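You operate a simulated robot arm through the tools that you are given. There is no shell and no other tool. Be economical: measure what you need, move in short steps, check, and stop when the job is done.

Carry out the task below with a simulated robot arm. There is one attempt and no reset: what you move stays moved.

TASK
Wipe up the talc smear, slide the BENDS tray there, then put the yellow elbow in it.
Fine: use the black pad and put it back.

It is judged by the outcome, as a careful person would: the job done as asked, and still so three seconds after it is handed in. It fails if anything else is knocked over, pushed out of place, dropped, spilled or broken.

THE ROBOT
A 7-joint arm with a two-finger parallel gripper, fixed in place. Base frame: the origin is at the foot of the arm, x ahead of it, y to its left, z up; the work surface is at about z = 735. Lengths are in mm, angles in rad, forces in N, time in s.
With the tool pointing down near the work surface it reaches from about 180 to 680 mm from the base axis. Its first joint turns from -1.152 to 1.152 rad. Payload 2.4 kg.
Tool frame: the origin (TCP) lies between the finger pads and is the grasp point; the fingertips stand 30 mm ahead of it; z points along the fingers, y is the line along which they close. The gripper opens to 94 mm. The fingers are 28 mm wide and 10 mm thick; the gripper's body (50 by 96 mm) begins 55 mm behind the TCP.
Orientation is told as [roll, pitch, yaw] about the base's x, y, z axes, in that order, counted from this pose: with the fingers straight down and closing along the base's y, the tool's x points along the base's -x, its y along +y and its z along -z.

THE INTERFACE
- The arm moves only by the tool step_arm. Its argument "steps" is a list of rows, each a list of 3 entries, a list of its own where there are three numbers: the shift along the tool's x, y, z in mm, then the turn, a rotation vector about the tool's x, y, z in rad, then the finger opening in mm, from 0 to 94. In form: [[[dx, dy, dz], [wx, wy, wz], claw], ...]. A call has 1 to 10 rows; each row is the pose to reach, as a shift and turn from the pose commanded when the call began, along the tool's axes at that moment. A row lasts 0.2 s, in which the tool goes at most 50 mm and 0.15 rad; a call with a longer step from one row to the next is refused whole, and so is a gripper value outside its range. A pose out of reach is approached as far as the arm can. The call stops where the force on the tool passes 40 N (or 10 N more than at its start, if that is more) or the arm is blocked; 0.2 s more then pass. The fingers move at their own pace (about 153 mm/s each) and stop on an object; they squeeze with about 33 N. The grip force told is the motor's: it shows also when the fingers shut on nothing. Time passes only in rows, and 0.2 s behind the last, so rows that repeat a pose let the fingers close. It gives the time, the measured TCP pose, the force on the tool (base axes), the opening and the grip force at its end, in the units of the frame above (readings bear some noise).
- Cameras (640 x 400 px; columns grow to the right, rows downward): "scene" is fixed at [37.7, 479.3, 1440.5]; the picture's right is [-0.79, -0.62, 0.00], its down [-0.39, 0.50, -0.78] and it looks along [0.48, -0.61, -0.63] (base axes); focal length 333 px, centre (320, 200). "wrist" rides on the gripper at [-37, 0, -58] in the tool frame; the picture's right is [0.00, -1.00, 0.00], its down [0.97, 0.00, -0.24] and it looks along [0.24, 0.00, 0.97] (tool axes); focal length 218 px, centre (320, 200).
- get_image(camera): a new picture of that camera. No time passes.
- point_at(camera, pixels): for up to 12 pixels [column, row] of the newest picture of that camera ("zoom" is the newest enlarged one), the place [x, y, z] in the base frame of the surface seen there, good to about 3 mm, but the place of the scene camera against the robot may be out by one fixed shift of up to 12 mm in any direction. No time passes.
- enlarge(camera, box): a new picture of the part [left, top, right, bottom] of that camera's present view, enlarged. No time passes.
- sign_off(): hands the job in; it is judged then, once.

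Work in short steps. Measure before you move; look again where a grasp or a placing could have gone wrong, and mend it. You have 80 turns and 38 pictures in all, those below and enlarged ones among them. Open the gripper and draw the arm clear of the work before you hand the job in, unless the task says otherwise; then end with one line.

The tools are called as name(argument=value, ...) on one line, values as JSON. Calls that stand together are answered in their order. step_arm: Moves the arm, as the interface text tells. Its arguments: {"type":"object","properties":{"steps":{"type":"array"}},"required":["steps"]} The other tools are called the same way: get_image (camera) takes a picture; point_at (camera, pixels) gives the place of the surface under pixels of a picture; enlarge (camera, box) takes an enlarged picture of a part of a camera's view; sign_off () hands the job in.

At the start:

```text
clock: 0.0
eef_pos: [403.9, 81.3, 995.1]
ee_rot: [-0.001, -0.001, 0.001]
contact_force: [0.2, 0.2, 0.0]
grip_width: 94.0
grip_force: 0.0
```

scene: 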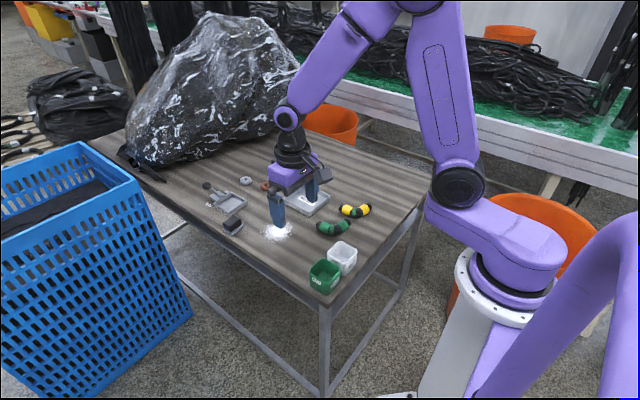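
wrist: 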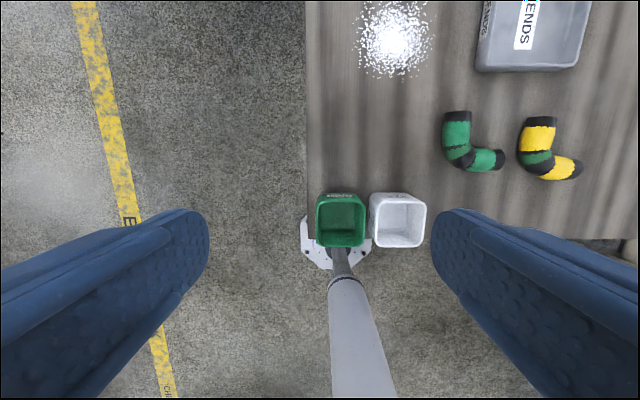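

I start by enlarging the scene's work area to identify the objects.

enlarge(camera="scene", box=[190, 160, 390, 300])

```text
2.86 times, centred on (290, 230) of scene
```

zoom: 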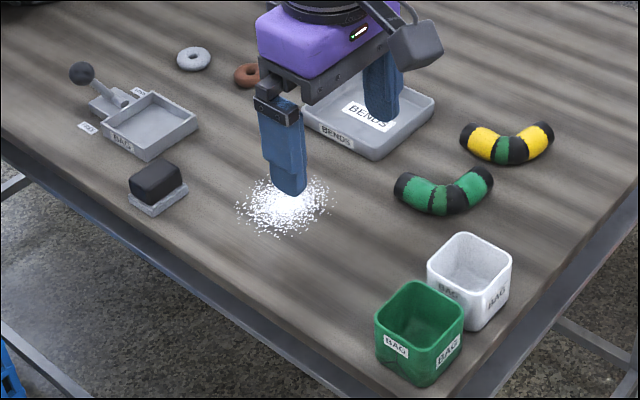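

The black pad sits at zoom (155,180) on a grey rest, with the smear at (285,205), the BENDS tray at (370,110) and the yellow elbow at (505,145). I measure them.

point_at(camera="zoom", pixels=[[155, 172], [132, 180], [180, 172], [155, 195], [157, 212], [240, 205], [335, 205], [285, 228], [480, 140], [507, 150], [540, 135], [375, 157]])

point_at(camera="wrist", pixels=[[395, 40], [360, 40], [430, 40], [395, 78], [395, 5], [477, 70], [575, 68], [538, 135], [540, 160], [570, 170], [455, 130], [340, 200]])

```text
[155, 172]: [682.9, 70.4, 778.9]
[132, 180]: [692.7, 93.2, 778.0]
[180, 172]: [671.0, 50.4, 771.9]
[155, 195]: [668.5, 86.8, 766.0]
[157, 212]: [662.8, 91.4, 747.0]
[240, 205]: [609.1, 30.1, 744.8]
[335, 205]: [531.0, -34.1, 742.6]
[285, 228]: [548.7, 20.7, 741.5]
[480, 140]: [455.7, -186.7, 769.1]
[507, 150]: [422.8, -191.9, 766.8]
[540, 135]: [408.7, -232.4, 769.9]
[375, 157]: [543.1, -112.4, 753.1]
```

```text
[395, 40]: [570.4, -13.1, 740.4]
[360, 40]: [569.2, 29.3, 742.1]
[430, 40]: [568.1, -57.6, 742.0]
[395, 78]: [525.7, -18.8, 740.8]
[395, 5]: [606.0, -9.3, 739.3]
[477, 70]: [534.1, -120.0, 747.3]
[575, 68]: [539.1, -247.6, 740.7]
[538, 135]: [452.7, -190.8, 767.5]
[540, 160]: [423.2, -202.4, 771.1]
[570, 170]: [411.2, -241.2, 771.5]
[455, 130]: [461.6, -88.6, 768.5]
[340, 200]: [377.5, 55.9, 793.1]
```

I move the arm higher and further out for a wrist view of the pad, smear and tray.

step_arm(steps=[[[-45, -10, 0], [0, 0, 0], 94], [[-90, -25, 0], [0, 0, 0], 94], [[-135, -40, 0], [0, 0, 0], 94], [[-180, -60, 0], [0, 0, 0], 94], [[-215, -80, 0], [0, 0, 0], 94], [[-215, -80, 0], [0, 0, 0], 94]])

get_image(camera="wrist")

enlarge(camera="scene", box=[190, 160, 310, 250])

```text
clock: 1.4
eef_pos: [621.5, 1.4, 994.4]
ee_rot: [-0.001, -0.002, 0.0]
contact_force: [-0.1, -0.8, -0.6]
grip_width: 93.9
grip_force: 0.0
```

```text
34 pictures are left
```

wrist: 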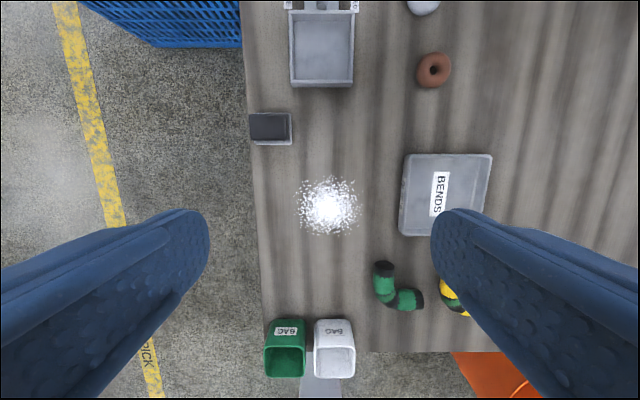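

```text
4.44 times, centred on (250, 205) of scene
```

zoom: 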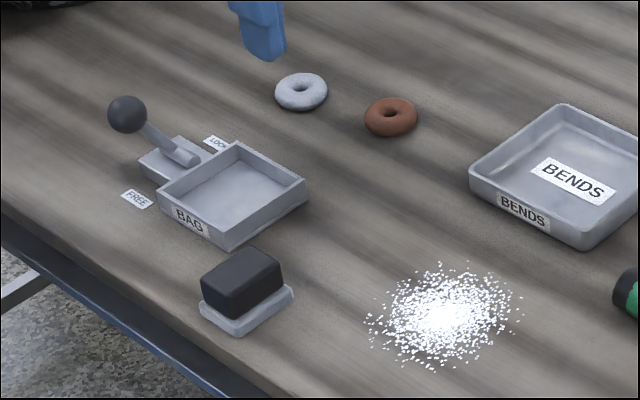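

The pad is at wrist (269,128), the smear at (328,206) and the tray at (445,195). I get their exact places.

point_at(camera="wrist", pixels=[[269, 126], [252, 126], [286, 126], [269, 114], [269, 138], [269, 143], [255, 190], [328, 206], [299, 206], [358, 206], [328, 177], [328, 236]])

point_at(camera="wrist", pixels=[[407, 155], [491, 155], [400, 234], [425, 200], [402, 195], [488, 180], [407, 180], [411, 180], [417, 180], [375, 265], [420, 305], [334, 325]])

point_at(camera="zoom", pixels=[[240, 262], [202, 285], [283, 265], [240, 315], [238, 333], [250, 245], [292, 292], [440, 315], [520, 222], [575, 245], [500, 200], [570, 180]])

```text
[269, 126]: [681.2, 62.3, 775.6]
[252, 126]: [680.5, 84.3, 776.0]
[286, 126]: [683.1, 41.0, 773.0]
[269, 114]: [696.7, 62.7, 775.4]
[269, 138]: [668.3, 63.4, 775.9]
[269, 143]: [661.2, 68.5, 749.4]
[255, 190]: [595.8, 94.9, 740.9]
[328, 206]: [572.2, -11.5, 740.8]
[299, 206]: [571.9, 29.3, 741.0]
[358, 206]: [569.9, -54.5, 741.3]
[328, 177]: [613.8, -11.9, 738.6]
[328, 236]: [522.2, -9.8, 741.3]
```

```text
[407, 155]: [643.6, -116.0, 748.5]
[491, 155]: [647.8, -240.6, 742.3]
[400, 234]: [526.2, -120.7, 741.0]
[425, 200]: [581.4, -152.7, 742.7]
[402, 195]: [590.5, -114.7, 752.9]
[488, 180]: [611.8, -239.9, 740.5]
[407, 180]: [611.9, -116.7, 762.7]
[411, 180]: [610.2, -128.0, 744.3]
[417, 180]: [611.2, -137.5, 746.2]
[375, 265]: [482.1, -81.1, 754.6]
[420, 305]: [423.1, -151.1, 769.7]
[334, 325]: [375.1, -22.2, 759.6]
```

```text
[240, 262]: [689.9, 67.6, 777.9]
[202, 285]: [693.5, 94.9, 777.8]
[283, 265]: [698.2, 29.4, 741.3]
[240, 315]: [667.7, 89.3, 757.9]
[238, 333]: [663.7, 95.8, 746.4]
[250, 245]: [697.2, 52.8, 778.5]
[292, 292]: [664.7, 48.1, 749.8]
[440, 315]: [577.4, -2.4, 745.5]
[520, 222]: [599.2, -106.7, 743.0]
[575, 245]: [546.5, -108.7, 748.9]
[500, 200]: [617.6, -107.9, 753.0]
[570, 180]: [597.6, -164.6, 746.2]
```

The pad is centred at (682,63), about 44 wide in y and 32 in x, with its top at 776 and the rest's top at about 750. I go above it with the fingers closing along y.

step_arm(steps=[[[-15, 15, 36], [0, 0, 0], 80], [[-30, 31, 72], [0, 0, 0], 80], [[-45, 46, 108], [0, 0, 0], 80], [[-60, 61, 144], [0, 0, 0], 80], [[-60, 61, 164], [0, 0, 0], 80], [[-60, 61, 164], [0, 0, 0], 80]])

get_image(camera="wrist")

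```text
clock: 2.8
eef_pos: [680.1, 62.5, 830.3]
ee_rot: [0.0, 0.0, 0.001]
contact_force: [0.3, -0.2, -0.7]
grip_width: 80.0
grip_force: 0.1
```

```text
32 pictures are left
```

wrist: 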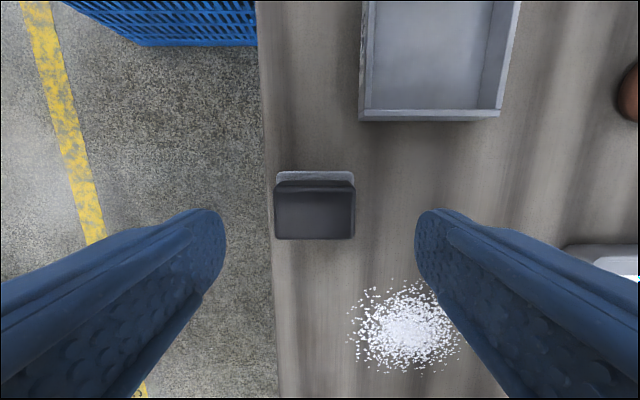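

point_at(camera="wrist", pixels=[[314, 212], [278, 212], [351, 212], [314, 192], [314, 234], [314, 174], [300, 184]])

```text
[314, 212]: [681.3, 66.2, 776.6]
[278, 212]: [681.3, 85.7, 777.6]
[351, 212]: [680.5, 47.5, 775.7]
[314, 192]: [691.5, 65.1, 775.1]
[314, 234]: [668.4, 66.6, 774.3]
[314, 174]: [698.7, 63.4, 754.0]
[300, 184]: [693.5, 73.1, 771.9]
```

The pad centre is at about (680,66) and its base at about 752. I lower to TCP 785 and close.

step_arm(steps=[[[0, 4, 15], [0, 0, 0], 80], [[0, 4, 30], [0, 0, 0], 80], [[0, 4, 45], [0, 0, 0], 80], [[0, 4, 45], [0, 0, 0], 80]])

step_arm(steps=[[[0, 0, 0], [0, 0, 0], 30], [[0, 0, 0], [0, 0, 0], 30], [[0, 0, 0], [0, 0, 0], 30]])

```text
clock: 3.8
eef_pos: [675.9, 66.3, 785.6]
ee_rot: [0.001, -0.001, 0.0]
contact_force: [0.7, 0.0, 0.2]
grip_width: 80.0
grip_force: 0.0
```

```text
clock: 4.6
eef_pos: [676.7, 66.0, 784.6]
ee_rot: [0.0, 0.001, 0.0]
contact_force: [0.3, -1.1, 1.2]
grip_width: 45.0
grip_force: 33.0
```

Gripped at 45 mm. I lift and check.

step_arm(steps=[[[0, 0, -15], [0, 0, 0], 30], [[0, 0, -35], [0, 0, 0], 30], [[0, 0, -60], [0, 0, 0], 30], [[0, 0, -60], [0, 0, 0], 30]])

get_image(camera="wrist")

enlarge(camera="scene", box=[190, 160, 310, 250])

```text
clock: 5.6
eef_pos: [677.4, 65.8, 843.8]
ee_rot: [0.0, 0.0, 0.001]
contact_force: [0.4, 0.1, -1.0]
grip_width: 30.1
grip_force: 0.0
```

```text
31 pictures are left
```

wrist: 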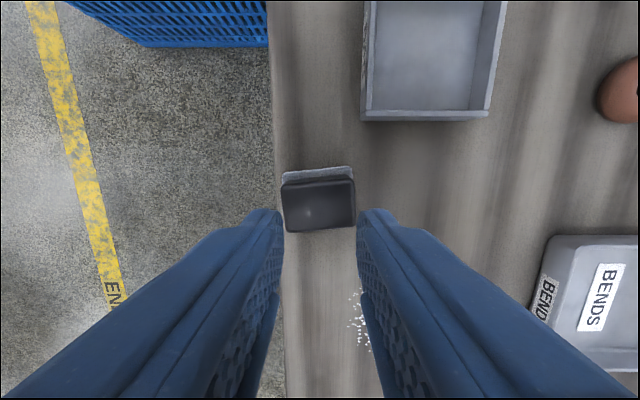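

```text
4.44 times, centred on (250, 205) of scene
```

zoom: 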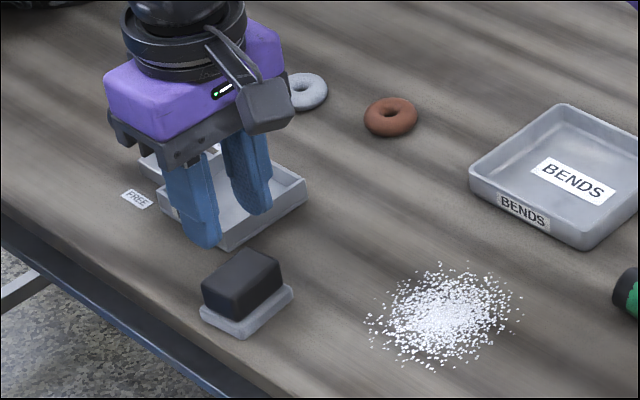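

The pad slipped out when lifting. It and the grey part beneath turned slightly together, so I look closely at how they are joined.

enlarge(camera="wrist", box=[270, 150, 370, 245])

enlarge(camera="scene", box=[220, 205, 252, 225])

```text
4.21 times, centred on (320, 198) of wrist
```

zoom: 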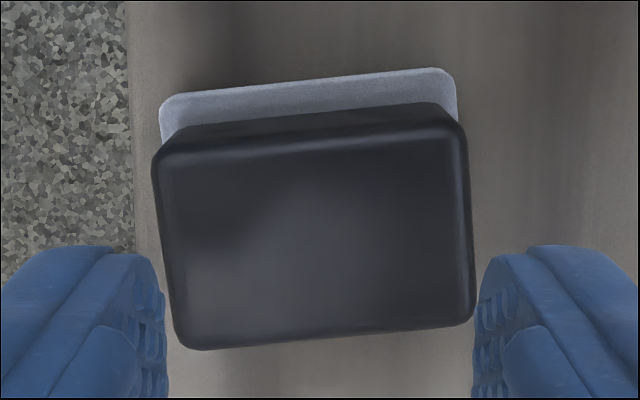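

```text
16.00 times, centred on (236, 215) of scene
```

zoom: 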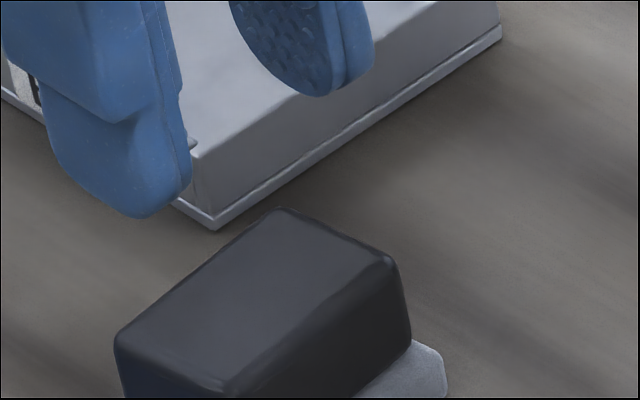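

It looks like one object: a black body on a grey sole, gripped too high by the rounded tips. I measure its present position for a deeper grip.

get_image(camera="wrist")

point_at(camera="wrist", pixels=[[319, 205], [284, 195], [354, 190], [287, 230], [355, 222], [315, 171], [294, 172], [345, 168], [270, 175], [400, 200]])

```text
27 pictures are left
```

wrist: 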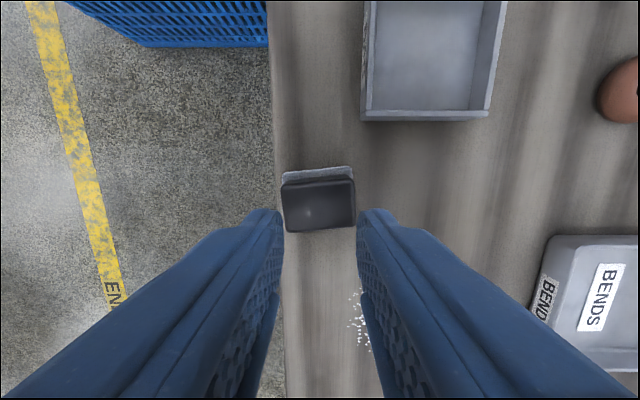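

```text
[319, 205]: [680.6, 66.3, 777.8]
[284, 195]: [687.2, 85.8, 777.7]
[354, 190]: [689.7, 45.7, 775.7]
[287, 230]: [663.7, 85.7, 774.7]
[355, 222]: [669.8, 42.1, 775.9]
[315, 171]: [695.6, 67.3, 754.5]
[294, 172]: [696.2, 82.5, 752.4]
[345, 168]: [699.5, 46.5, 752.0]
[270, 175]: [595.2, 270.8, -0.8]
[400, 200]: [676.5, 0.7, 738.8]
```

The pad is centred at about (679,66) with yaw about 0.08. I re-grip it with tips near z 746 and the yaw matched.

step_arm(steps=[[[0, 0, 0], [0, 0, -0.08], 80], [[-2, 0, 20], [0, 0, -0.08], 80], [[-2, 0, 40], [0, 0, -0.08], 80], [[-2, 0, 55], [0, 0, -0.08], 80], [[-2, 0, 69], [0, 0, -0.08], 80], [[-2, 0, 69], [0, 0, -0.08], 80]])

step_arm(steps=[[[0, 0, 0], [0, 0, 0], 20], [[0, 0, 0], [0, 0, 0], 20], [[0, 0, 0], [0, 0, 0], 20], [[0, 0, -5], [0, 0, 0], 20], [[0, 0, -10], [0, 0, 0], 20], [[0, 0, -20], [0, 0, 0], 20]])

get_image(camera="wrist")

```text
clock: 7.0
eef_pos: [674.1, 66.1, 776.9]
ee_rot: [0.0, 0.0, 0.08]
contact_force: [0.6, 1.1, -0.2]
grip_width: 79.9
grip_force: 0.2
out of reach, approached as far as the arm can: row 5, 6
```

```text
clock: 8.4
eef_pos: [674.1, 64.8, 798.2]
ee_rot: [-0.001, 0.001, 0.077]
contact_force: [0.1, 0.2, -1.4]
grip_width: 49.4
grip_force: 32.8
```

```text
26 pictures are left
```

wrist: 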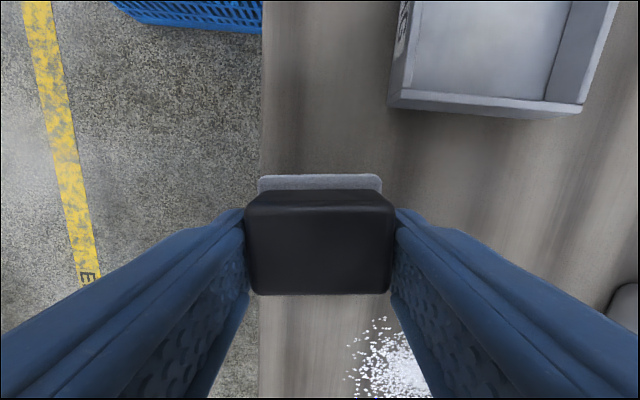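

Now gripped at 49 mm. I check whether the grey part came up with it.

point_at(camera="wrist", pixels=[[320, 183], [275, 183], [368, 183], [320, 245], [320, 177], [320, 200], [320, 285]])

enlarge(camera="scene", box=[190, 160, 310, 250])

```text
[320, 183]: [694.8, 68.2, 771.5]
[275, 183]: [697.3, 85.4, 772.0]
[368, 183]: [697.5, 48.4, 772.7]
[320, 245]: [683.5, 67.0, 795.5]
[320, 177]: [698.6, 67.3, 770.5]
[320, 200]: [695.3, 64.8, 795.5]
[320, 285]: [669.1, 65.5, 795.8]
```

```text
4.44 times, centred on (250, 205) of scene
```

zoom: 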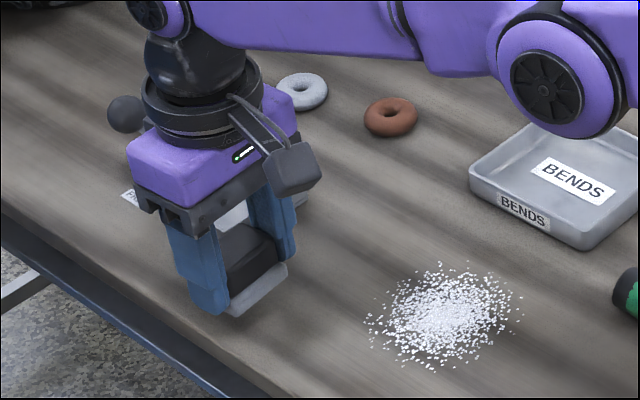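

The pad is one piece and it is held, about 8 mm ahead of the TCP. I lift and carry it to the far-left side of the smear while undoing the yaw.

step_arm(steps=[[[0, 0, -20], [0, 0, 0.04], 20], [[25, -11, -20], [0, 0, 0.08], 20], [[50, -22, -20], [0, 0, 0.08], 20], [[77, -34, -20], [0, 0, 0.08], 20], [[77, -34, -10], [0, 0, 0.08], 20], [[77, -34, -10], [0, 0, 0.08], 20]])

```text
clock: 9.8
eef_pos: [599.4, 26.3, 807.5]
ee_rot: [0.001, 0.0, 0.0]
contact_force: [-0.4, 0.1, 0.5]
grip_width: 49.6
grip_force: 33.2
```

Pad is now at about (607,26). I lower to contact, expected at TCP z of about 777.

step_arm(steps=[[[0, 0, 15], [0, 0, 0], 20], [[0, 0, 24], [0, 0, 0], 20], [[0, 0, 28], [0, 0, 0], 20], [[0, 0, 31], [0, 0, 0], 20], [[0, 0, 33], [0, 0, 0], 20]])

```text
clock: 11.0
eef_pos: [600.4, 24.9, 778.2]
ee_rot: [0.0, -0.003, 0.0]
contact_force: [-2.3, -0.1, 15.4]
grip_width: 49.5
grip_force: 33.2
```

In contact at 15 N. I sweep the first two lanes along y.

step_arm(steps=[[[0, -20, 0], [0, 0, 0], 20], [[0, -40, 0], [0, 0, 0], 20], [[0, -60, 0], [0, 0, 0], 20], [[0, -78, 0], [0, 0, 0], 20], [[18, -78, 0], [0, 0, 0], 20], [[18, -58, 0], [0, 0, 0], 20], [[18, -38, 0], [0, 0, 0], 20], [[18, -18, 0], [0, 0, 0], 20], [[18, 0, 0], [0, 0, 0], 20], [[36, 0, 0], [0, 0, 0], 20]])

get_image(camera="wrist")

```text
clock: 13.2
eef_pos: [567.1, 30.8, 778.0]
ee_rot: [0.004, -0.012, 0.003]
contact_force: [11.6, 4.0, 23.0]
grip_width: 49.5
grip_force: 32.7
```

```text
24 pictures are left
```

wrist: 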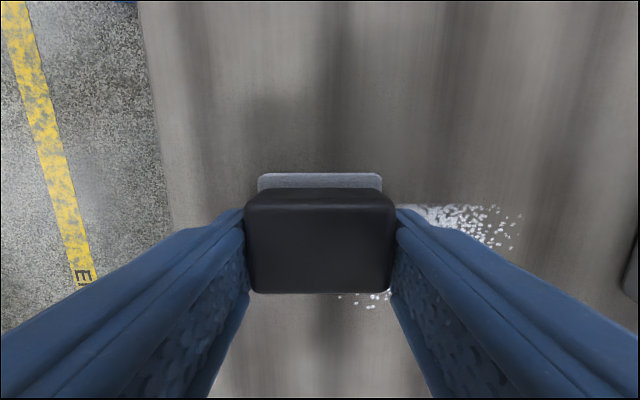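

The swept strip is clean. I continue the next lanes.

step_arm(steps=[[[0, -22, 0], [0, 0, 0], 20], [[0, -44, 0], [0, 0, 0], 20], [[0, -64, 0], [0, 0, 0], 20], [[0, -82, 0], [0, 0, 0], 20], [[18, -82, 0], [0, 0, 0], 20], [[18, -62, 0], [0, 0, 0], 20], [[18, -42, 0], [0, 0, 0], 20], [[18, -20, 0], [0, 0, 0], 20], [[18, 0, 0], [0, 0, 0], 20], [[36, 0, 0], [0, 0, 0], 20]])

step_arm(steps=[[[0, -22, 0], [0, 0, 0], 20], [[0, -44, 0], [0, 0, 0], 20], [[0, -64, 0], [0, 0, 0], 20], [[0, -78, 0], [0, 0, 0], 20], [[18, -78, 0], [0, 0, 0], 20], [[18, -58, 0], [0, 0, 0], 20], [[18, -38, 0], [0, 0, 0], 20], [[18, -18, 0], [0, 0, 0], 20], [[18, 0, -10], [0, 0, 0], 20], [[18, 0, -50], [0, 0, 0], 20]])

get_image(camera="scene")

get_image(camera="wrist")

```text
clock: 14.7
eef_pos: [547.6, -33.9, 777.2]
ee_rot: [-0.002, -0.004, -0.007]
contact_force: [-1.5, 1.6, 4.3]
grip_width: 49.2
grip_force: 32.2
stopped in row 7: the force on the tool passed its limit (the readings are from after the stop); the commanded pose is now the measured one
```

```text
clock: 16.9
eef_pos: [526.0, -33.4, 826.0]
ee_rot: [-0.002, -0.002, -0.008]
contact_force: [-0.4, 0.1, -0.6]
grip_width: 49.3
grip_force: 33.6
```

```text
23 pictures are left
```

scene: 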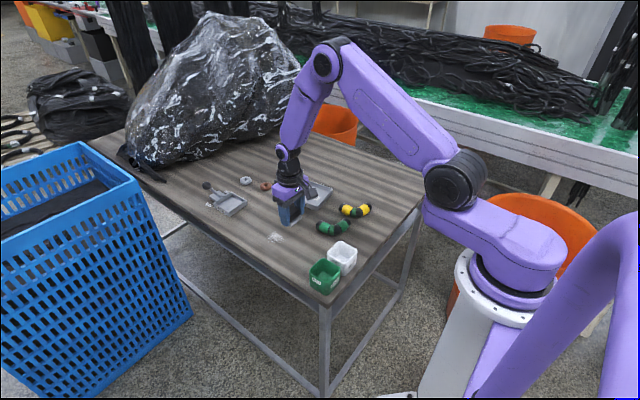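

```text
22 pictures are left
```

wrist: 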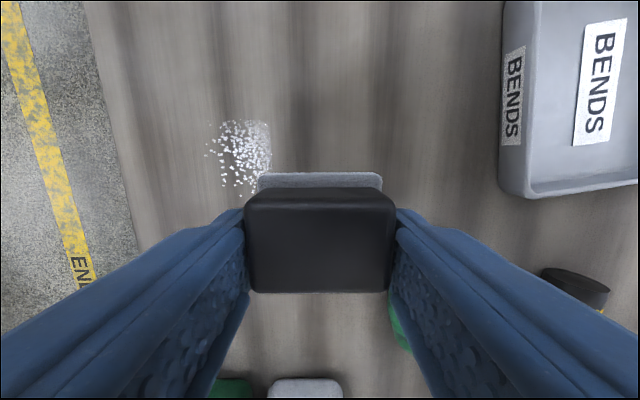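

The stop at row 7 meant the second batch ran further towards -y than planned, so it may have nudged the tray. I measure the tray, the green elbow and the remaining talc.

point_at(camera="wrist", pixels=[[503, 10], [500, 180], [530, 198], [630, 186], [218, 125], [272, 125], [240, 195], [210, 155], [272, 170], [398, 340], [560, 275]])

enlarge(camera="scene", box=[230, 165, 390, 275])

```text
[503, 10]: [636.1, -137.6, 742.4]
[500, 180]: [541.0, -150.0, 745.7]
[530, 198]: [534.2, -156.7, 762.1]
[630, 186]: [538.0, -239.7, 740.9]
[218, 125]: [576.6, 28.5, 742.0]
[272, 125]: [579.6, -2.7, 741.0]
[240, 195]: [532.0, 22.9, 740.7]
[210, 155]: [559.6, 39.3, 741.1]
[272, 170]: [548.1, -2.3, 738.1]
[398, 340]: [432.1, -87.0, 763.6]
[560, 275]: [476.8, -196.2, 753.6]
```

```text
3.64 times, centred on (310, 220) of scene
```

zoom: 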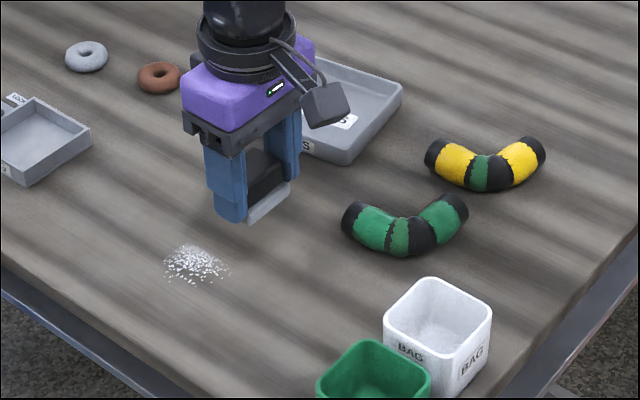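

The tray's near edge was nudged, but it is due to be moved anyway; the elbows are undisturbed. Remaining talc lies within x 525–585, y −5–40, so I go to its left-far corner.

step_arm(steps=[[[-22, 40, 0], [0, 0, 0], 20], [[-46, 78, 0], [0, 0, 0.008], 20], [[-46, 78, 20], [0, 0, 0.008], 20], [[-46, 78, 36], [0, 0, 0.008], 20], [[-46, 78, 43], [0, 0, 0.008], 20], [[-46, 78, 48], [0, 0, 0.008], 20], [[-46, 78, 50], [0, 0, 0.008], 20]])

```text
clock: 18.5
eef_pos: [574.6, 44.5, 777.8]
ee_rot: [-0.002, -0.003, -0.016]
contact_force: [-4.8, -0.6, 11.7]
grip_width: 49.5
grip_force: 32.9
```

step_arm(steps=[[[0, -18, 0], [0, 0, 0], 20], [[0, -36, 0], [0, 0, 0], 20], [[0, -54, 0], [0, 0, 0], 20], [[16, -54, 0], [0, 0, 0], 20], [[16, -36, 0], [0, 0, 0], 20], [[16, -18, 0], [0, 0, 0], 20], [[16, 0, 0], [0, 0, 0], 20], [[32, 0, 0], [0, 0, 0], 20]])

```text
clock: 20.3
eef_pos: [543.4, 45.9, 776.8]
ee_rot: [-0.002, -0.007, -0.012]
contact_force: [6.2, 2.5, 12.7]
grip_width: 49.4
grip_force: 33.1
```

step_arm(steps=[[[0, -18, 0], [0, 0, 0], 20], [[0, -36, 0], [0, 0, 0], 20], [[0, -54, 0], [0, 0, 0], 20], [[16, -54, 0], [0, 0, 0], 20], [[16, -36, 0], [0, 0, 0], 20], [[16, -18, 0], [0, 0, 0], 20], [[16, 0, 0], [0, 0, 0], 20], [[16, 0, -30], [0, 0, 0], 20], [[16, 0, -70], [0, 0, 0], 20]])

enlarge(camera="scene", box=[220, 190, 340, 270])

```text
clock: 22.3
eef_pos: [526.2, 43.8, 847.5]
ee_rot: [-0.002, 0.0, -0.013]
contact_force: [0.5, 0.2, -0.4]
grip_width: 49.6
grip_force: 33.7
```

```text
5.00 times, centred on (280, 230) of scene
```

zoom: 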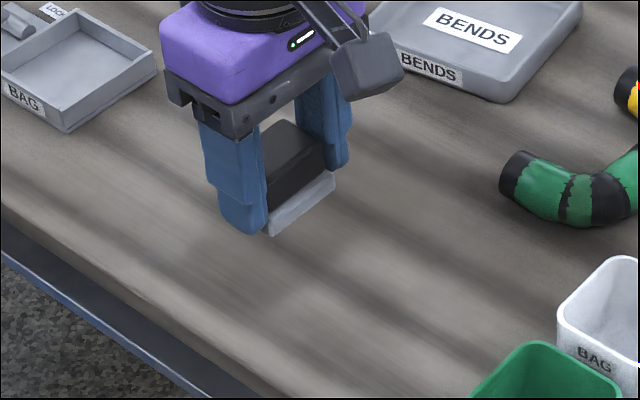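

The table looks clean apart from perhaps a faint trace. I carry the pad to its home and look back with both cameras.

step_arm(steps=[[[-40, 6, 0], [0, 0, -0.013], 20], [[-80, 12, 0], [0, 0, -0.013], 20], [[-120, 18, 0], [0, 0, -0.013], 20], [[-147, 23, 0], [0, 0, -0.013], 20], [[-147, 23, 0], [0, 0, -0.013], 20]])

get_image(camera="wrist")

enlarge(camera="scene", box=[220, 190, 340, 270])

```text
clock: 23.5
eef_pos: [674.6, 65.6, 846.9]
ee_rot: [-0.003, 0.0, -0.004]
contact_force: [1.5, 0.2, 0.2]
grip_width: 49.6
grip_force: 32.7
```

```text
19 pictures are left
```

wrist: 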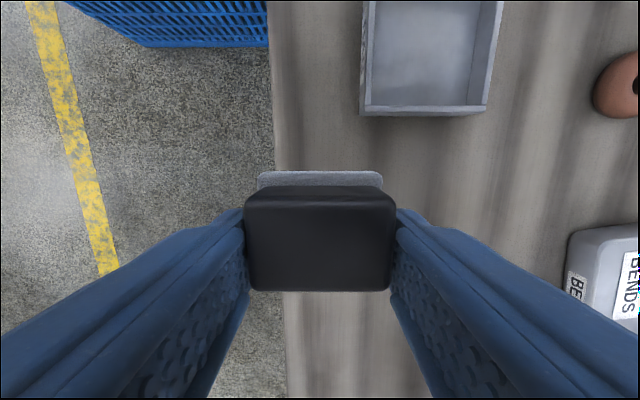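

```text
5.00 times, centred on (280, 230) of scene
```

zoom: 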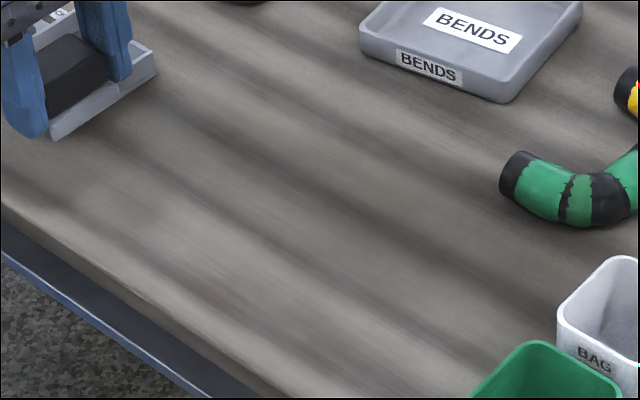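

It looks clean; I enlarge the pale patch at about (255,240) to be sure no grains remain.

enlarge(camera="scene", box=[240, 215, 300, 255])

point_at(camera="zoom", pixels=[[125, 210], [300, 120], [60, 120], [300, 300], [450, 200]])

```text
10.00 times, centred on (270, 235) of scene
```

zoom: 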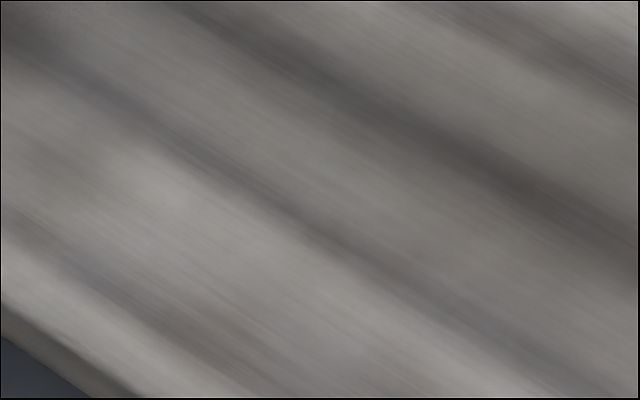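

```text
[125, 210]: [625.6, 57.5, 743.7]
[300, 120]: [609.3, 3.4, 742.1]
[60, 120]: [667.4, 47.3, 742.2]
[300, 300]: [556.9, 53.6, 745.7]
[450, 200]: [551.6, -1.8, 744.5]
```

The spot is clean. I set the pad back at about (682,66).

step_arm(steps=[[[0, 0, 25], [0, 0, 0], 20], [[0, 0, 50], [0, 0, 0], 20], [[0, 0, 62], [0, 0, 0], 20], [[0, 0, 67], [0, 0, 0], 20], [[0, 0, 69], [0, 0, 0], 20], [[0, 0, 69], [0, 0, 0], 20]])

```text
clock: 24.9
eef_pos: [674.9, 65.2, 778.1]
ee_rot: [-0.001, -0.003, -0.002]
contact_force: [0.0, 0.9, 0.2]
grip_width: 49.5
grip_force: 32.8
```

step_arm(steps=[[[0, 0, 1], [0, 0, 0], 20], [[0, 0, 1], [0, 0, 0], 70], [[0, 0, 1], [0, 0, 0], 70], [[0, 0, -30], [0, 0, 0], 70], [[0, 0, -70], [0, 0, 0], 70], [[20, -20, -110], [0, 0, 0], 90], [[40, -50, -140], [0, 0, 0], 90], [[60, -90, -160], [0, 0, 0], 94], [[60, -90, -160], [0, 0, 0], 94]])

get_image(camera="wrist")

```text
clock: 26.9
eef_pos: [614.4, -26.9, 937.9]
ee_rot: [-0.001, -0.001, -0.002]
contact_force: [0.3, 0.1, 0.2]
grip_width: 94.0
grip_force: 0.0
```

```text
16 pictures are left
```

wrist: 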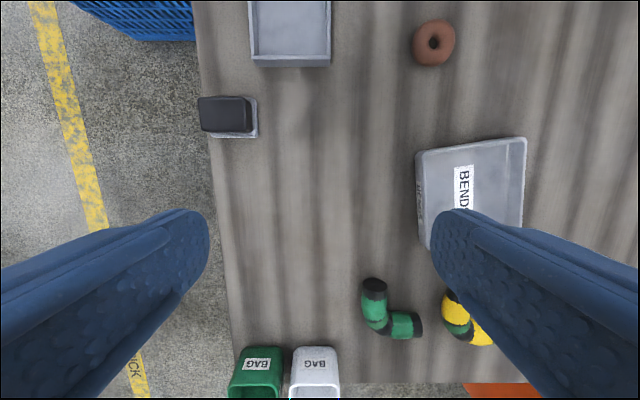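

The pad is back, and the tray is turned slightly. I measure the tray's rim and floor.

point_at(camera="wrist", pixels=[[418, 153], [524, 139], [522, 222], [430, 246], [417, 200], [421, 200], [428, 200], [440, 200], [470, 147], [228, 113], [201, 98], [251, 129]])

enlarge(camera="wrist", box=[390, 120, 550, 260])

```text
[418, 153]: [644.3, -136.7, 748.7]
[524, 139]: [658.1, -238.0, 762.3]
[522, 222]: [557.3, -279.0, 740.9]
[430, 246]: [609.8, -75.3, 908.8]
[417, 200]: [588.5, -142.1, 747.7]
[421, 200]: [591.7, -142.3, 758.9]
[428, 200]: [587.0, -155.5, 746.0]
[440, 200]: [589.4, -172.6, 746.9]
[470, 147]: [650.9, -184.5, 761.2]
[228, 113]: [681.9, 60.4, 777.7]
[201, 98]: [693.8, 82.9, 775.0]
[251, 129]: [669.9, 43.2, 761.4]
```

```text
2.86 times, centred on (470, 190) of wrist
```

zoom: 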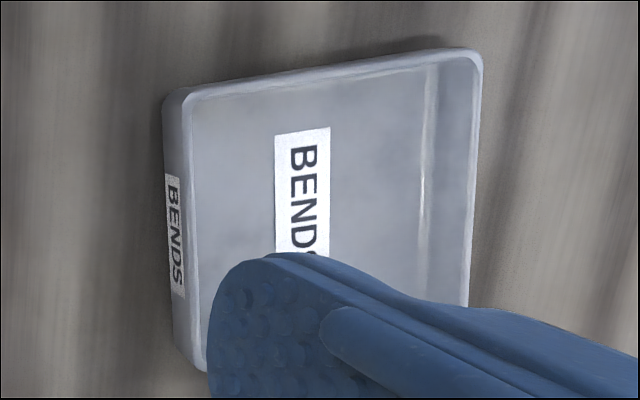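

The left wall's midline is near (591,−145), rim z 762, floor about 745, with yaw about +0.13. I move above it with the yaw matched and a 50 mm opening.

step_arm(steps=[[[4, -24, 24], [0, 0, -0.03], 80], [[9, -48, 48], [0, 0, -0.06], 60], [[14, -72, 72], [0, 0, -0.09], 50], [[19, -96, 96], [0, 0, -0.12], 50], [[23, -118, 115], [0, 0, -0.12], 50], [[23, -118, 115], [0, 0, -0.12], 50]])

get_image(camera="wrist")

```text
clock: 28.3
eef_pos: [589.8, -145.2, 821.6]
ee_rot: [-0.001, -0.001, 0.117]
contact_force: [0.9, 0.3, 0.1]
grip_width: 49.9
grip_force: 0.0
```

```text
14 pictures are left
```

wrist: 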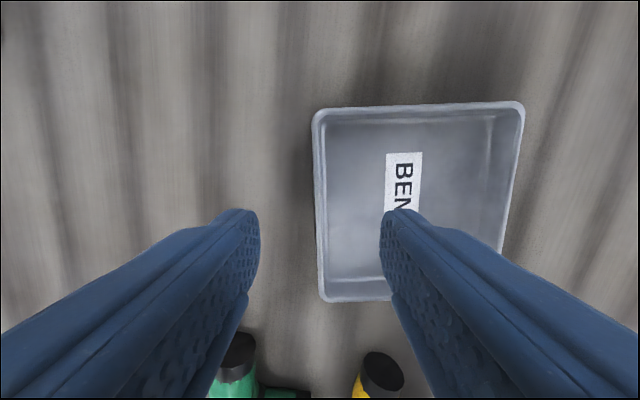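

The wall runs along column 318, centred between the fingers. I descend to TCP 779 and close.

step_arm(steps=[[[0, 0, 20], [0, 0, 0], 50], [[0, 0, 34], [0, 0, 0], 50], [[0, 0, 41], [0, 0, 0], 50], [[0, 0, 41], [0, 0, 0], 50]])

step_arm(steps=[[[0, 0, 0], [0, 0, 0], 0], [[0, 0, 0], [0, 0, 0], 0], [[0, 0, 0], [0, 0, 0], 0]])

```text
clock: 29.3
eef_pos: [590.3, -143.1, 782.2]
ee_rot: [-0.003, -0.002, 0.118]
contact_force: [0.1, -0.2, -0.4]
grip_width: 50.0
grip_force: 0.1
```

```text
clock: 30.1
eef_pos: [591.0, -143.2, 781.7]
ee_rot: [-0.002, -0.002, 0.118]
contact_force: [0.1, -0.8, -0.3]
grip_width: 3.7
grip_force: 32.6
```

Wall gripped. I drag the tray along the tool's y about 189 mm, taking out the yaw as I go.

step_arm(steps=[[[0, 20, 0], [0, 0, 0], 0], [[0, 42, 0], [0, 0, 0.02], 0], [[0, 64, 0], [0, 0, 0.04], 0], [[0, 86, 0], [0, 0, 0.06], 0], [[0, 108, 0], [0, 0, 0.08], 0], [[-1, 130, 0], [0, 0, 0.1], 0], [[-1, 152, 0], [0, 0, 0.118], 0], [[-1, 174, 0], [0, 0, 0.118], 0], [[-1, 189, 0], [0, 0, 0.118], 0], [[-1, 189, 0], [0, 0, 0.118], 0]])

get_image(camera="wrist")

```text
clock: 32.3
eef_pos: [568.9, 45.9, 781.3]
ee_rot: [-0.002, -0.001, 0.0]
contact_force: [0.9, -0.3, 4.3]
grip_width: 3.2
grip_force: 32.3
```

```text
13 pictures are left
```

wrist: 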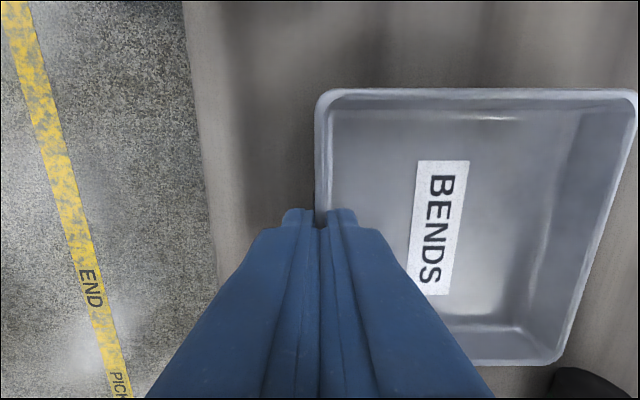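

The tray followed. I check its extents before releasing.

point_at(camera="wrist", pixels=[[318, 130], [450, 92], [610, 200], [440, 359], [632, 95], [560, 358], [500, 230]])

```text
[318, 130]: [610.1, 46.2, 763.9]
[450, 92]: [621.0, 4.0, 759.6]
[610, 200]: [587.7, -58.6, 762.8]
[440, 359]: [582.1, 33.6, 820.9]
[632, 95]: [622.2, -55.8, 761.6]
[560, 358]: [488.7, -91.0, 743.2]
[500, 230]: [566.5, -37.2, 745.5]
```

Centre is about (567,−7) against the smear's (570,−12). I nudge 5 mm, release and rise.

step_arm(steps=[[[-3, -5, 0], [0, 0, 0], 0], [[-3, -5, 0], [0, 0, 0], 0], [[-3, -5, 0], [0, 0, 0], 40], [[-3, -5, 0], [0, 0, 0], 40], [[-3, -5, -30], [0, 0, 0], 40], [[-3, -5, -70], [0, 0, 0], 40], [[20, -30, -105], [0, 0, 0], 60], [[50, -65, -120], [0, 0, 0], 80], [[80, -100, -130], [0, 0, 0], 94]])

step_arm(steps=[[[20, -40, 0], [0, 0, 0], 94], [[40, -80, 0], [0, 0, 0], 94], [[40, -110, 0], [0, 0, 0], 94], [[40, -110, 0], [0, 0, 0], 94]])

get_image(camera="wrist")

```text
clock: 34.3
eef_pos: [487.7, -53.4, 911.7]
ee_rot: [-0.002, -0.001, 0.0]
contact_force: [0.8, -0.1, 0.0]
grip_width: 93.9
grip_force: 0.0
```

```text
clock: 35.3
eef_pos: [447.5, -165.3, 912.2]
ee_rot: [-0.001, -0.002, 0.001]
contact_force: [1.1, -0.3, 0.8]
grip_width: 93.6
grip_force: 0.1
```

```text
12 pictures are left
```

wrist: 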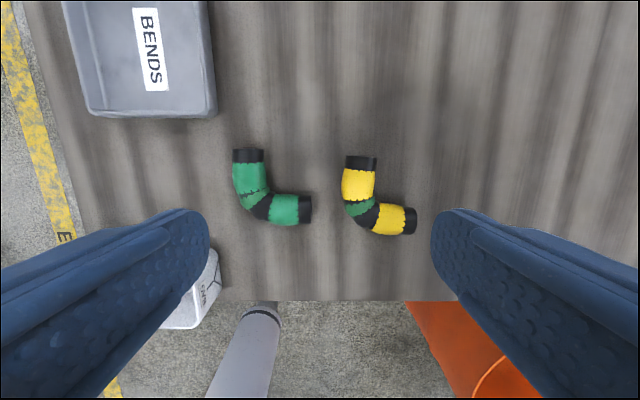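

The yellow elbow's upper leg (343–376, 157–200) runs along x, so I can grip it across y. I measure it.

point_at(camera="wrist", pixels=[[358, 183], [344, 183], [373, 183], [358, 200], [361, 160], [360, 212], [385, 220], [412, 222], [362, 168], [310, 210], [265, 175], [140, 90]])

enlarge(camera="wrist", box=[220, 130, 440, 260])

```text
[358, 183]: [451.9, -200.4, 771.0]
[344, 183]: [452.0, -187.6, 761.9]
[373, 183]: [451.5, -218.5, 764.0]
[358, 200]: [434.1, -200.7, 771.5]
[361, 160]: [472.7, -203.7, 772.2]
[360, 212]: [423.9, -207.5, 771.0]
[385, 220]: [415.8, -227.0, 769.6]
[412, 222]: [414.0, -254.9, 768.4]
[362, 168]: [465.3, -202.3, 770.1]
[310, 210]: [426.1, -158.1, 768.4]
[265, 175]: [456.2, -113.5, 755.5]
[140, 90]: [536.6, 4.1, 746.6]
```

```text
2.91 times, centred on (330, 195) of wrist
```

zoom: 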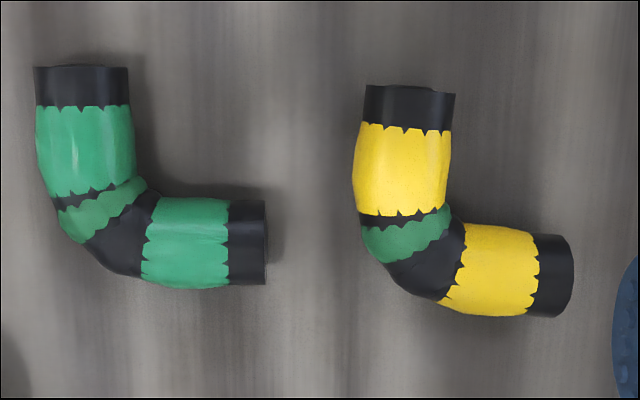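

The upper leg is centred at y −203, 31 wide, top 771. I descend at (450,−203) with a 62 mm opening.

step_arm(steps=[[[-1, -20, 35], [0, 0, 0], 62], [[-2, -37, 70], [0, 0, 0], 62], [[-2, -37, 100], [0, 0, 0], 62], [[-2, -37, 125], [0, 0, 0], 62], [[-2, -37, 139], [0, 0, 0], 62], [[-2, -37, 139], [0, 0, 0], 62]])

get_image(camera="wrist")

```text
clock: 36.7
eef_pos: [450.9, -200.7, 772.4]
ee_rot: [-0.002, -0.003, -0.001]
contact_force: [-0.3, 0.7, -0.2]
grip_width: 62.0
grip_force: 0.1
```

```text
10 pictures are left
```

wrist: 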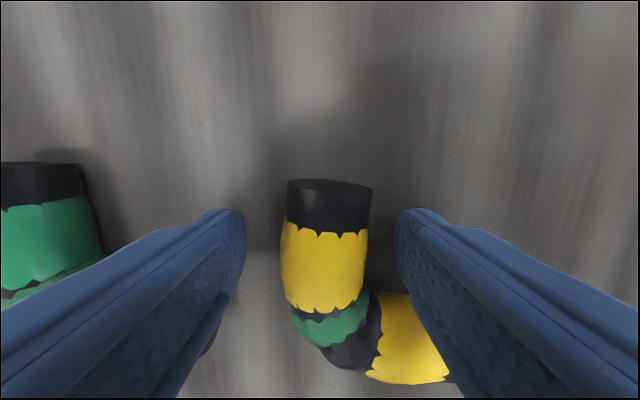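

The leg is between the fingers at columns 282–370. I close and lift.

step_arm(steps=[[[0, 0, 0], [0, 0, 0], 10], [[0, 0, 0], [0, 0, 0], 10], [[0, 0, 0], [0, 0, 0], 10], [[0, 0, -10], [0, 0, 0], 10], [[0, 0, -30], [0, 0, 0], 10], [[0, 0, -60], [0, 0, 0], 10], [[0, 0, -60], [0, 0, 0], 10]])

get_image(camera="wrist")

```text
clock: 38.3
eef_pos: [451.3, -200.7, 831.5]
ee_rot: [-0.003, -0.001, 0.001]
contact_force: [0.5, 0.2, -0.7]
grip_width: 29.1
grip_force: 33.5
```

```text
9 pictures are left
```

wrist: 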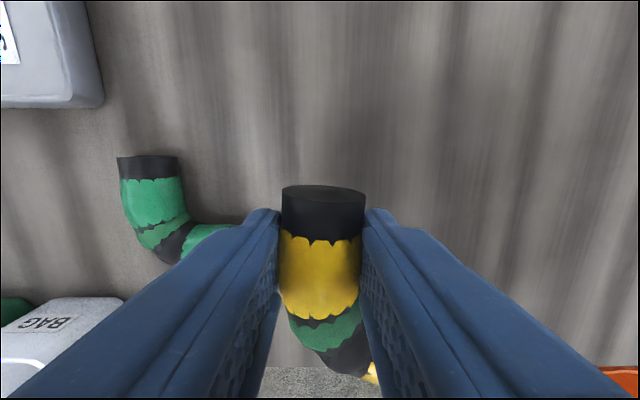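

Held at 29 mm. I carry it over the tray, staying high.

step_arm(steps=[[[-5, 0, -25], [0, 0, 0], 10], [[-30, 25, -30], [0, 0, 0], 10], [[-55, 55, -30], [0, 0, 0], 10], [[-80, 85, -30], [0, 0, 0], 10], [[-105, 115, -30], [0, 0, 0], 10], [[-125, 145, -30], [0, 0, 0], 10], [[-130, 175, -30], [0, 0, 0], 10], [[-130, 200, -30], [0, 0, 0], 10], [[-130, 200, -30], [0, 0, 0], 10]])

get_image(camera="wrist")

enlarge(camera="scene", box=[220, 160, 380, 270])

```text
clock: 40.3
eef_pos: [580.3, -1.2, 863.9]
ee_rot: [-0.004, -0.003, -0.001]
contact_force: [0.8, -1.1, 0.9]
grip_width: 28.9
grip_force: 32.9
```

```text
8 pictures are left
```

wrist: 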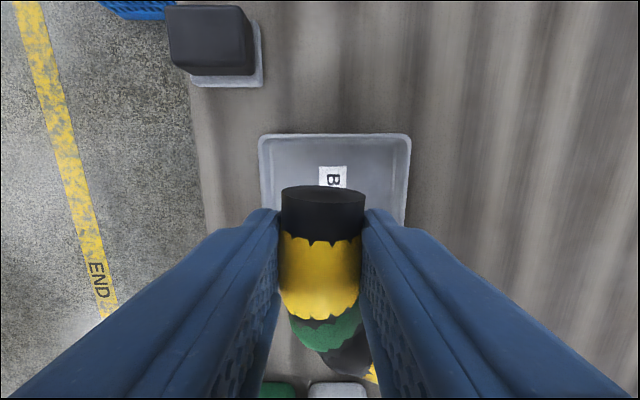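

```text
3.64 times, centred on (300, 215) of scene
```

zoom: 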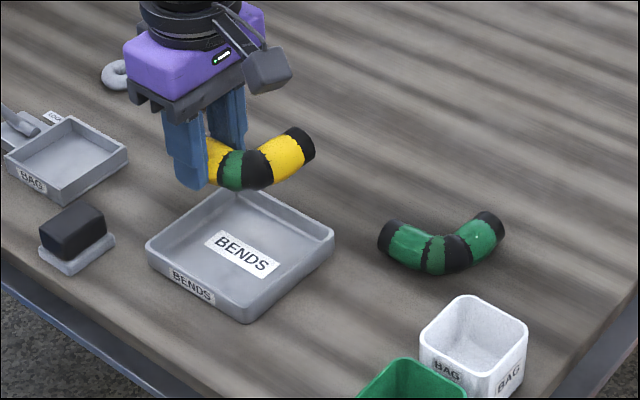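

The elbow hangs nearly level over the tray. I measure the tray walls and the elbow's hold.

point_at(camera="wrist", pixels=[[335, 135], [409, 170], [261, 170], [405, 200], [268, 180], [400, 180], [320, 190], [320, 260], [335, 150], [320, 320]])

point_at(camera="zoom", pixels=[[147, 248], [245, 317], [333, 235], [240, 195], [300, 132], [285, 150], [245, 160], [245, 310], [290, 165]])

```text
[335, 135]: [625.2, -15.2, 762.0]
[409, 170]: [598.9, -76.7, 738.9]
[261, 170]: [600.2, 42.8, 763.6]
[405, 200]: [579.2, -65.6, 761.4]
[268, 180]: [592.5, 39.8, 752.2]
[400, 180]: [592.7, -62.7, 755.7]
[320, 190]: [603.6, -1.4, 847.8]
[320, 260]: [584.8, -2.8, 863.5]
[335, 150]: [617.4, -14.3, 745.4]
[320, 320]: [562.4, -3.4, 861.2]
```

```text
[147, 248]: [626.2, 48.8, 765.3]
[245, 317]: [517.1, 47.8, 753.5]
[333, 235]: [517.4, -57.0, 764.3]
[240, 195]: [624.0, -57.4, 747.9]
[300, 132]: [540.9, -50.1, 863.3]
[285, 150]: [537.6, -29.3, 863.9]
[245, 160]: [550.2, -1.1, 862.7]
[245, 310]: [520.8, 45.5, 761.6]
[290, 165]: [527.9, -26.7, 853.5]
```

Tray interior is about x 518–619, y −62–38, and the elbow now spans x 527–605, y −57–13. I shift +5 in y and lower to TCP 779.

step_arm(steps=[[[0, 5, 25], [0, 0, 0], 10], [[0, 5, 50], [0, 0, 0], 10], [[0, 5, 68], [0, 0, 0], 10], [[0, 5, 78], [0, 0, 0], 10], [[0, 5, 83], [0, 0, 0], 10], [[0, 5, 83], [0, 0, 0], 10]])

enlarge(camera="scene", box=[220, 170, 340, 250])

```text
clock: 41.7
eef_pos: [581.9, 3.6, 777.9]
ee_rot: [-0.001, -0.004, 0.0]
contact_force: [-0.9, 0.1, -0.9]
grip_width: 28.7
grip_force: 33.1
```

```text
5.00 times, centred on (280, 210) of scene
```

zoom: 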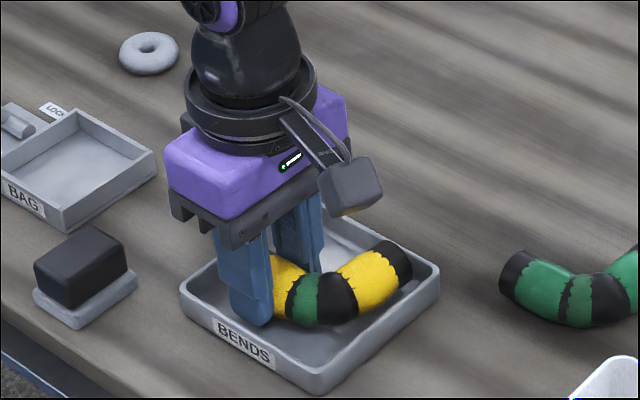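

The elbow is inside the tray, just above its floor. I ease 2 mm down, open narrowly and rise.

step_arm(steps=[[[0, 0, 2], [0, 0, 0], 10], [[0, 0, 2], [0, 0, 0], 36], [[0, 0, 2], [0, 0, 0], 37], [[0, 0, -15], [0, 0, 0], 37], [[0, 0, -40], [0, 0, 0], 37], [[0, 0, -80], [0, 0, 0], 37], [[0, 0, -120], [0, 0, 0], 60], [[30, 0, -155], [0, 0, 0], 94], [[60, 0, -190], [0, 0, 0], 94], [[100, 0, -210], [0, 0, 0], 94]])

step_arm(steps=[[[40, 0, 0], [0, 0, 0], 94], [[80, 0, 0], [0, 0, 0], 94], [[80, 0, 0], [0, 0, 0], 94]])

get_image(camera="wrist")

enlarge(camera="scene", box=[190, 160, 390, 300])

```text
clock: 43.9
eef_pos: [482.3, 2.3, 987.7]
ee_rot: [-0.002, -0.004, 0.001]
contact_force: [-0.1, -0.3, -0.5]
grip_width: 94.1
grip_force: 0.1
```

```text
clock: 44.7
eef_pos: [401.2, 5.0, 988.6]
ee_rot: [-0.002, -0.003, -0.001]
contact_force: [0.3, -0.5, -0.2]
grip_width: 93.9
grip_force: 0.0
```

```text
5 pictures are left
```

wrist: 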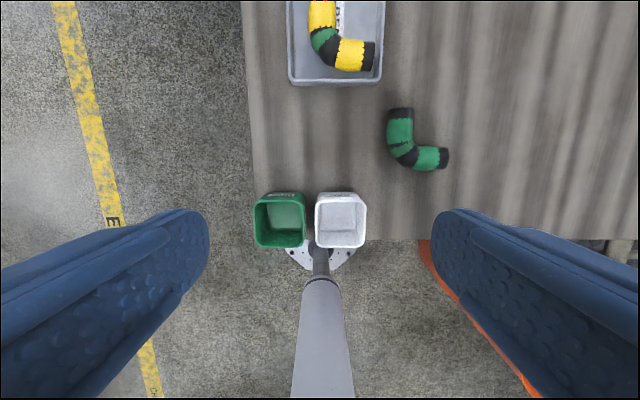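

```text
2.86 times, centred on (290, 230) of scene
```

zoom: 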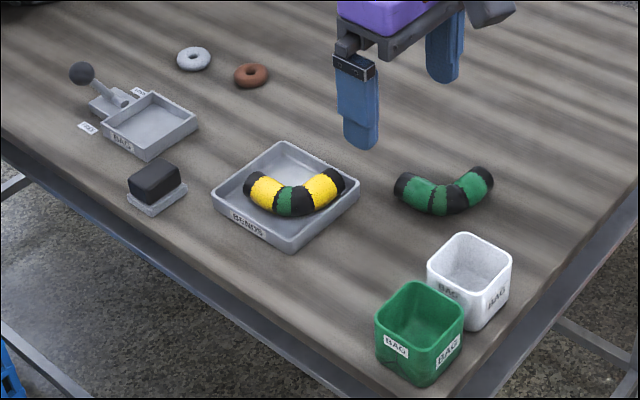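

The talc is gone, the BENDS tray stands on that spot with the yellow elbow in it, and the pad is back. Everything else looks untouched and the arm is clear, so I hand in.

sign_off()

```text
The job is handed in.
```

The talc smear is wiped up, the BENDS tray is on that spot with the yellow elbow inside it, and the black pad is back in its place; the pad slipped once on the first grip, and one wipe stroke overran and nudged the tray before I slid it into position.
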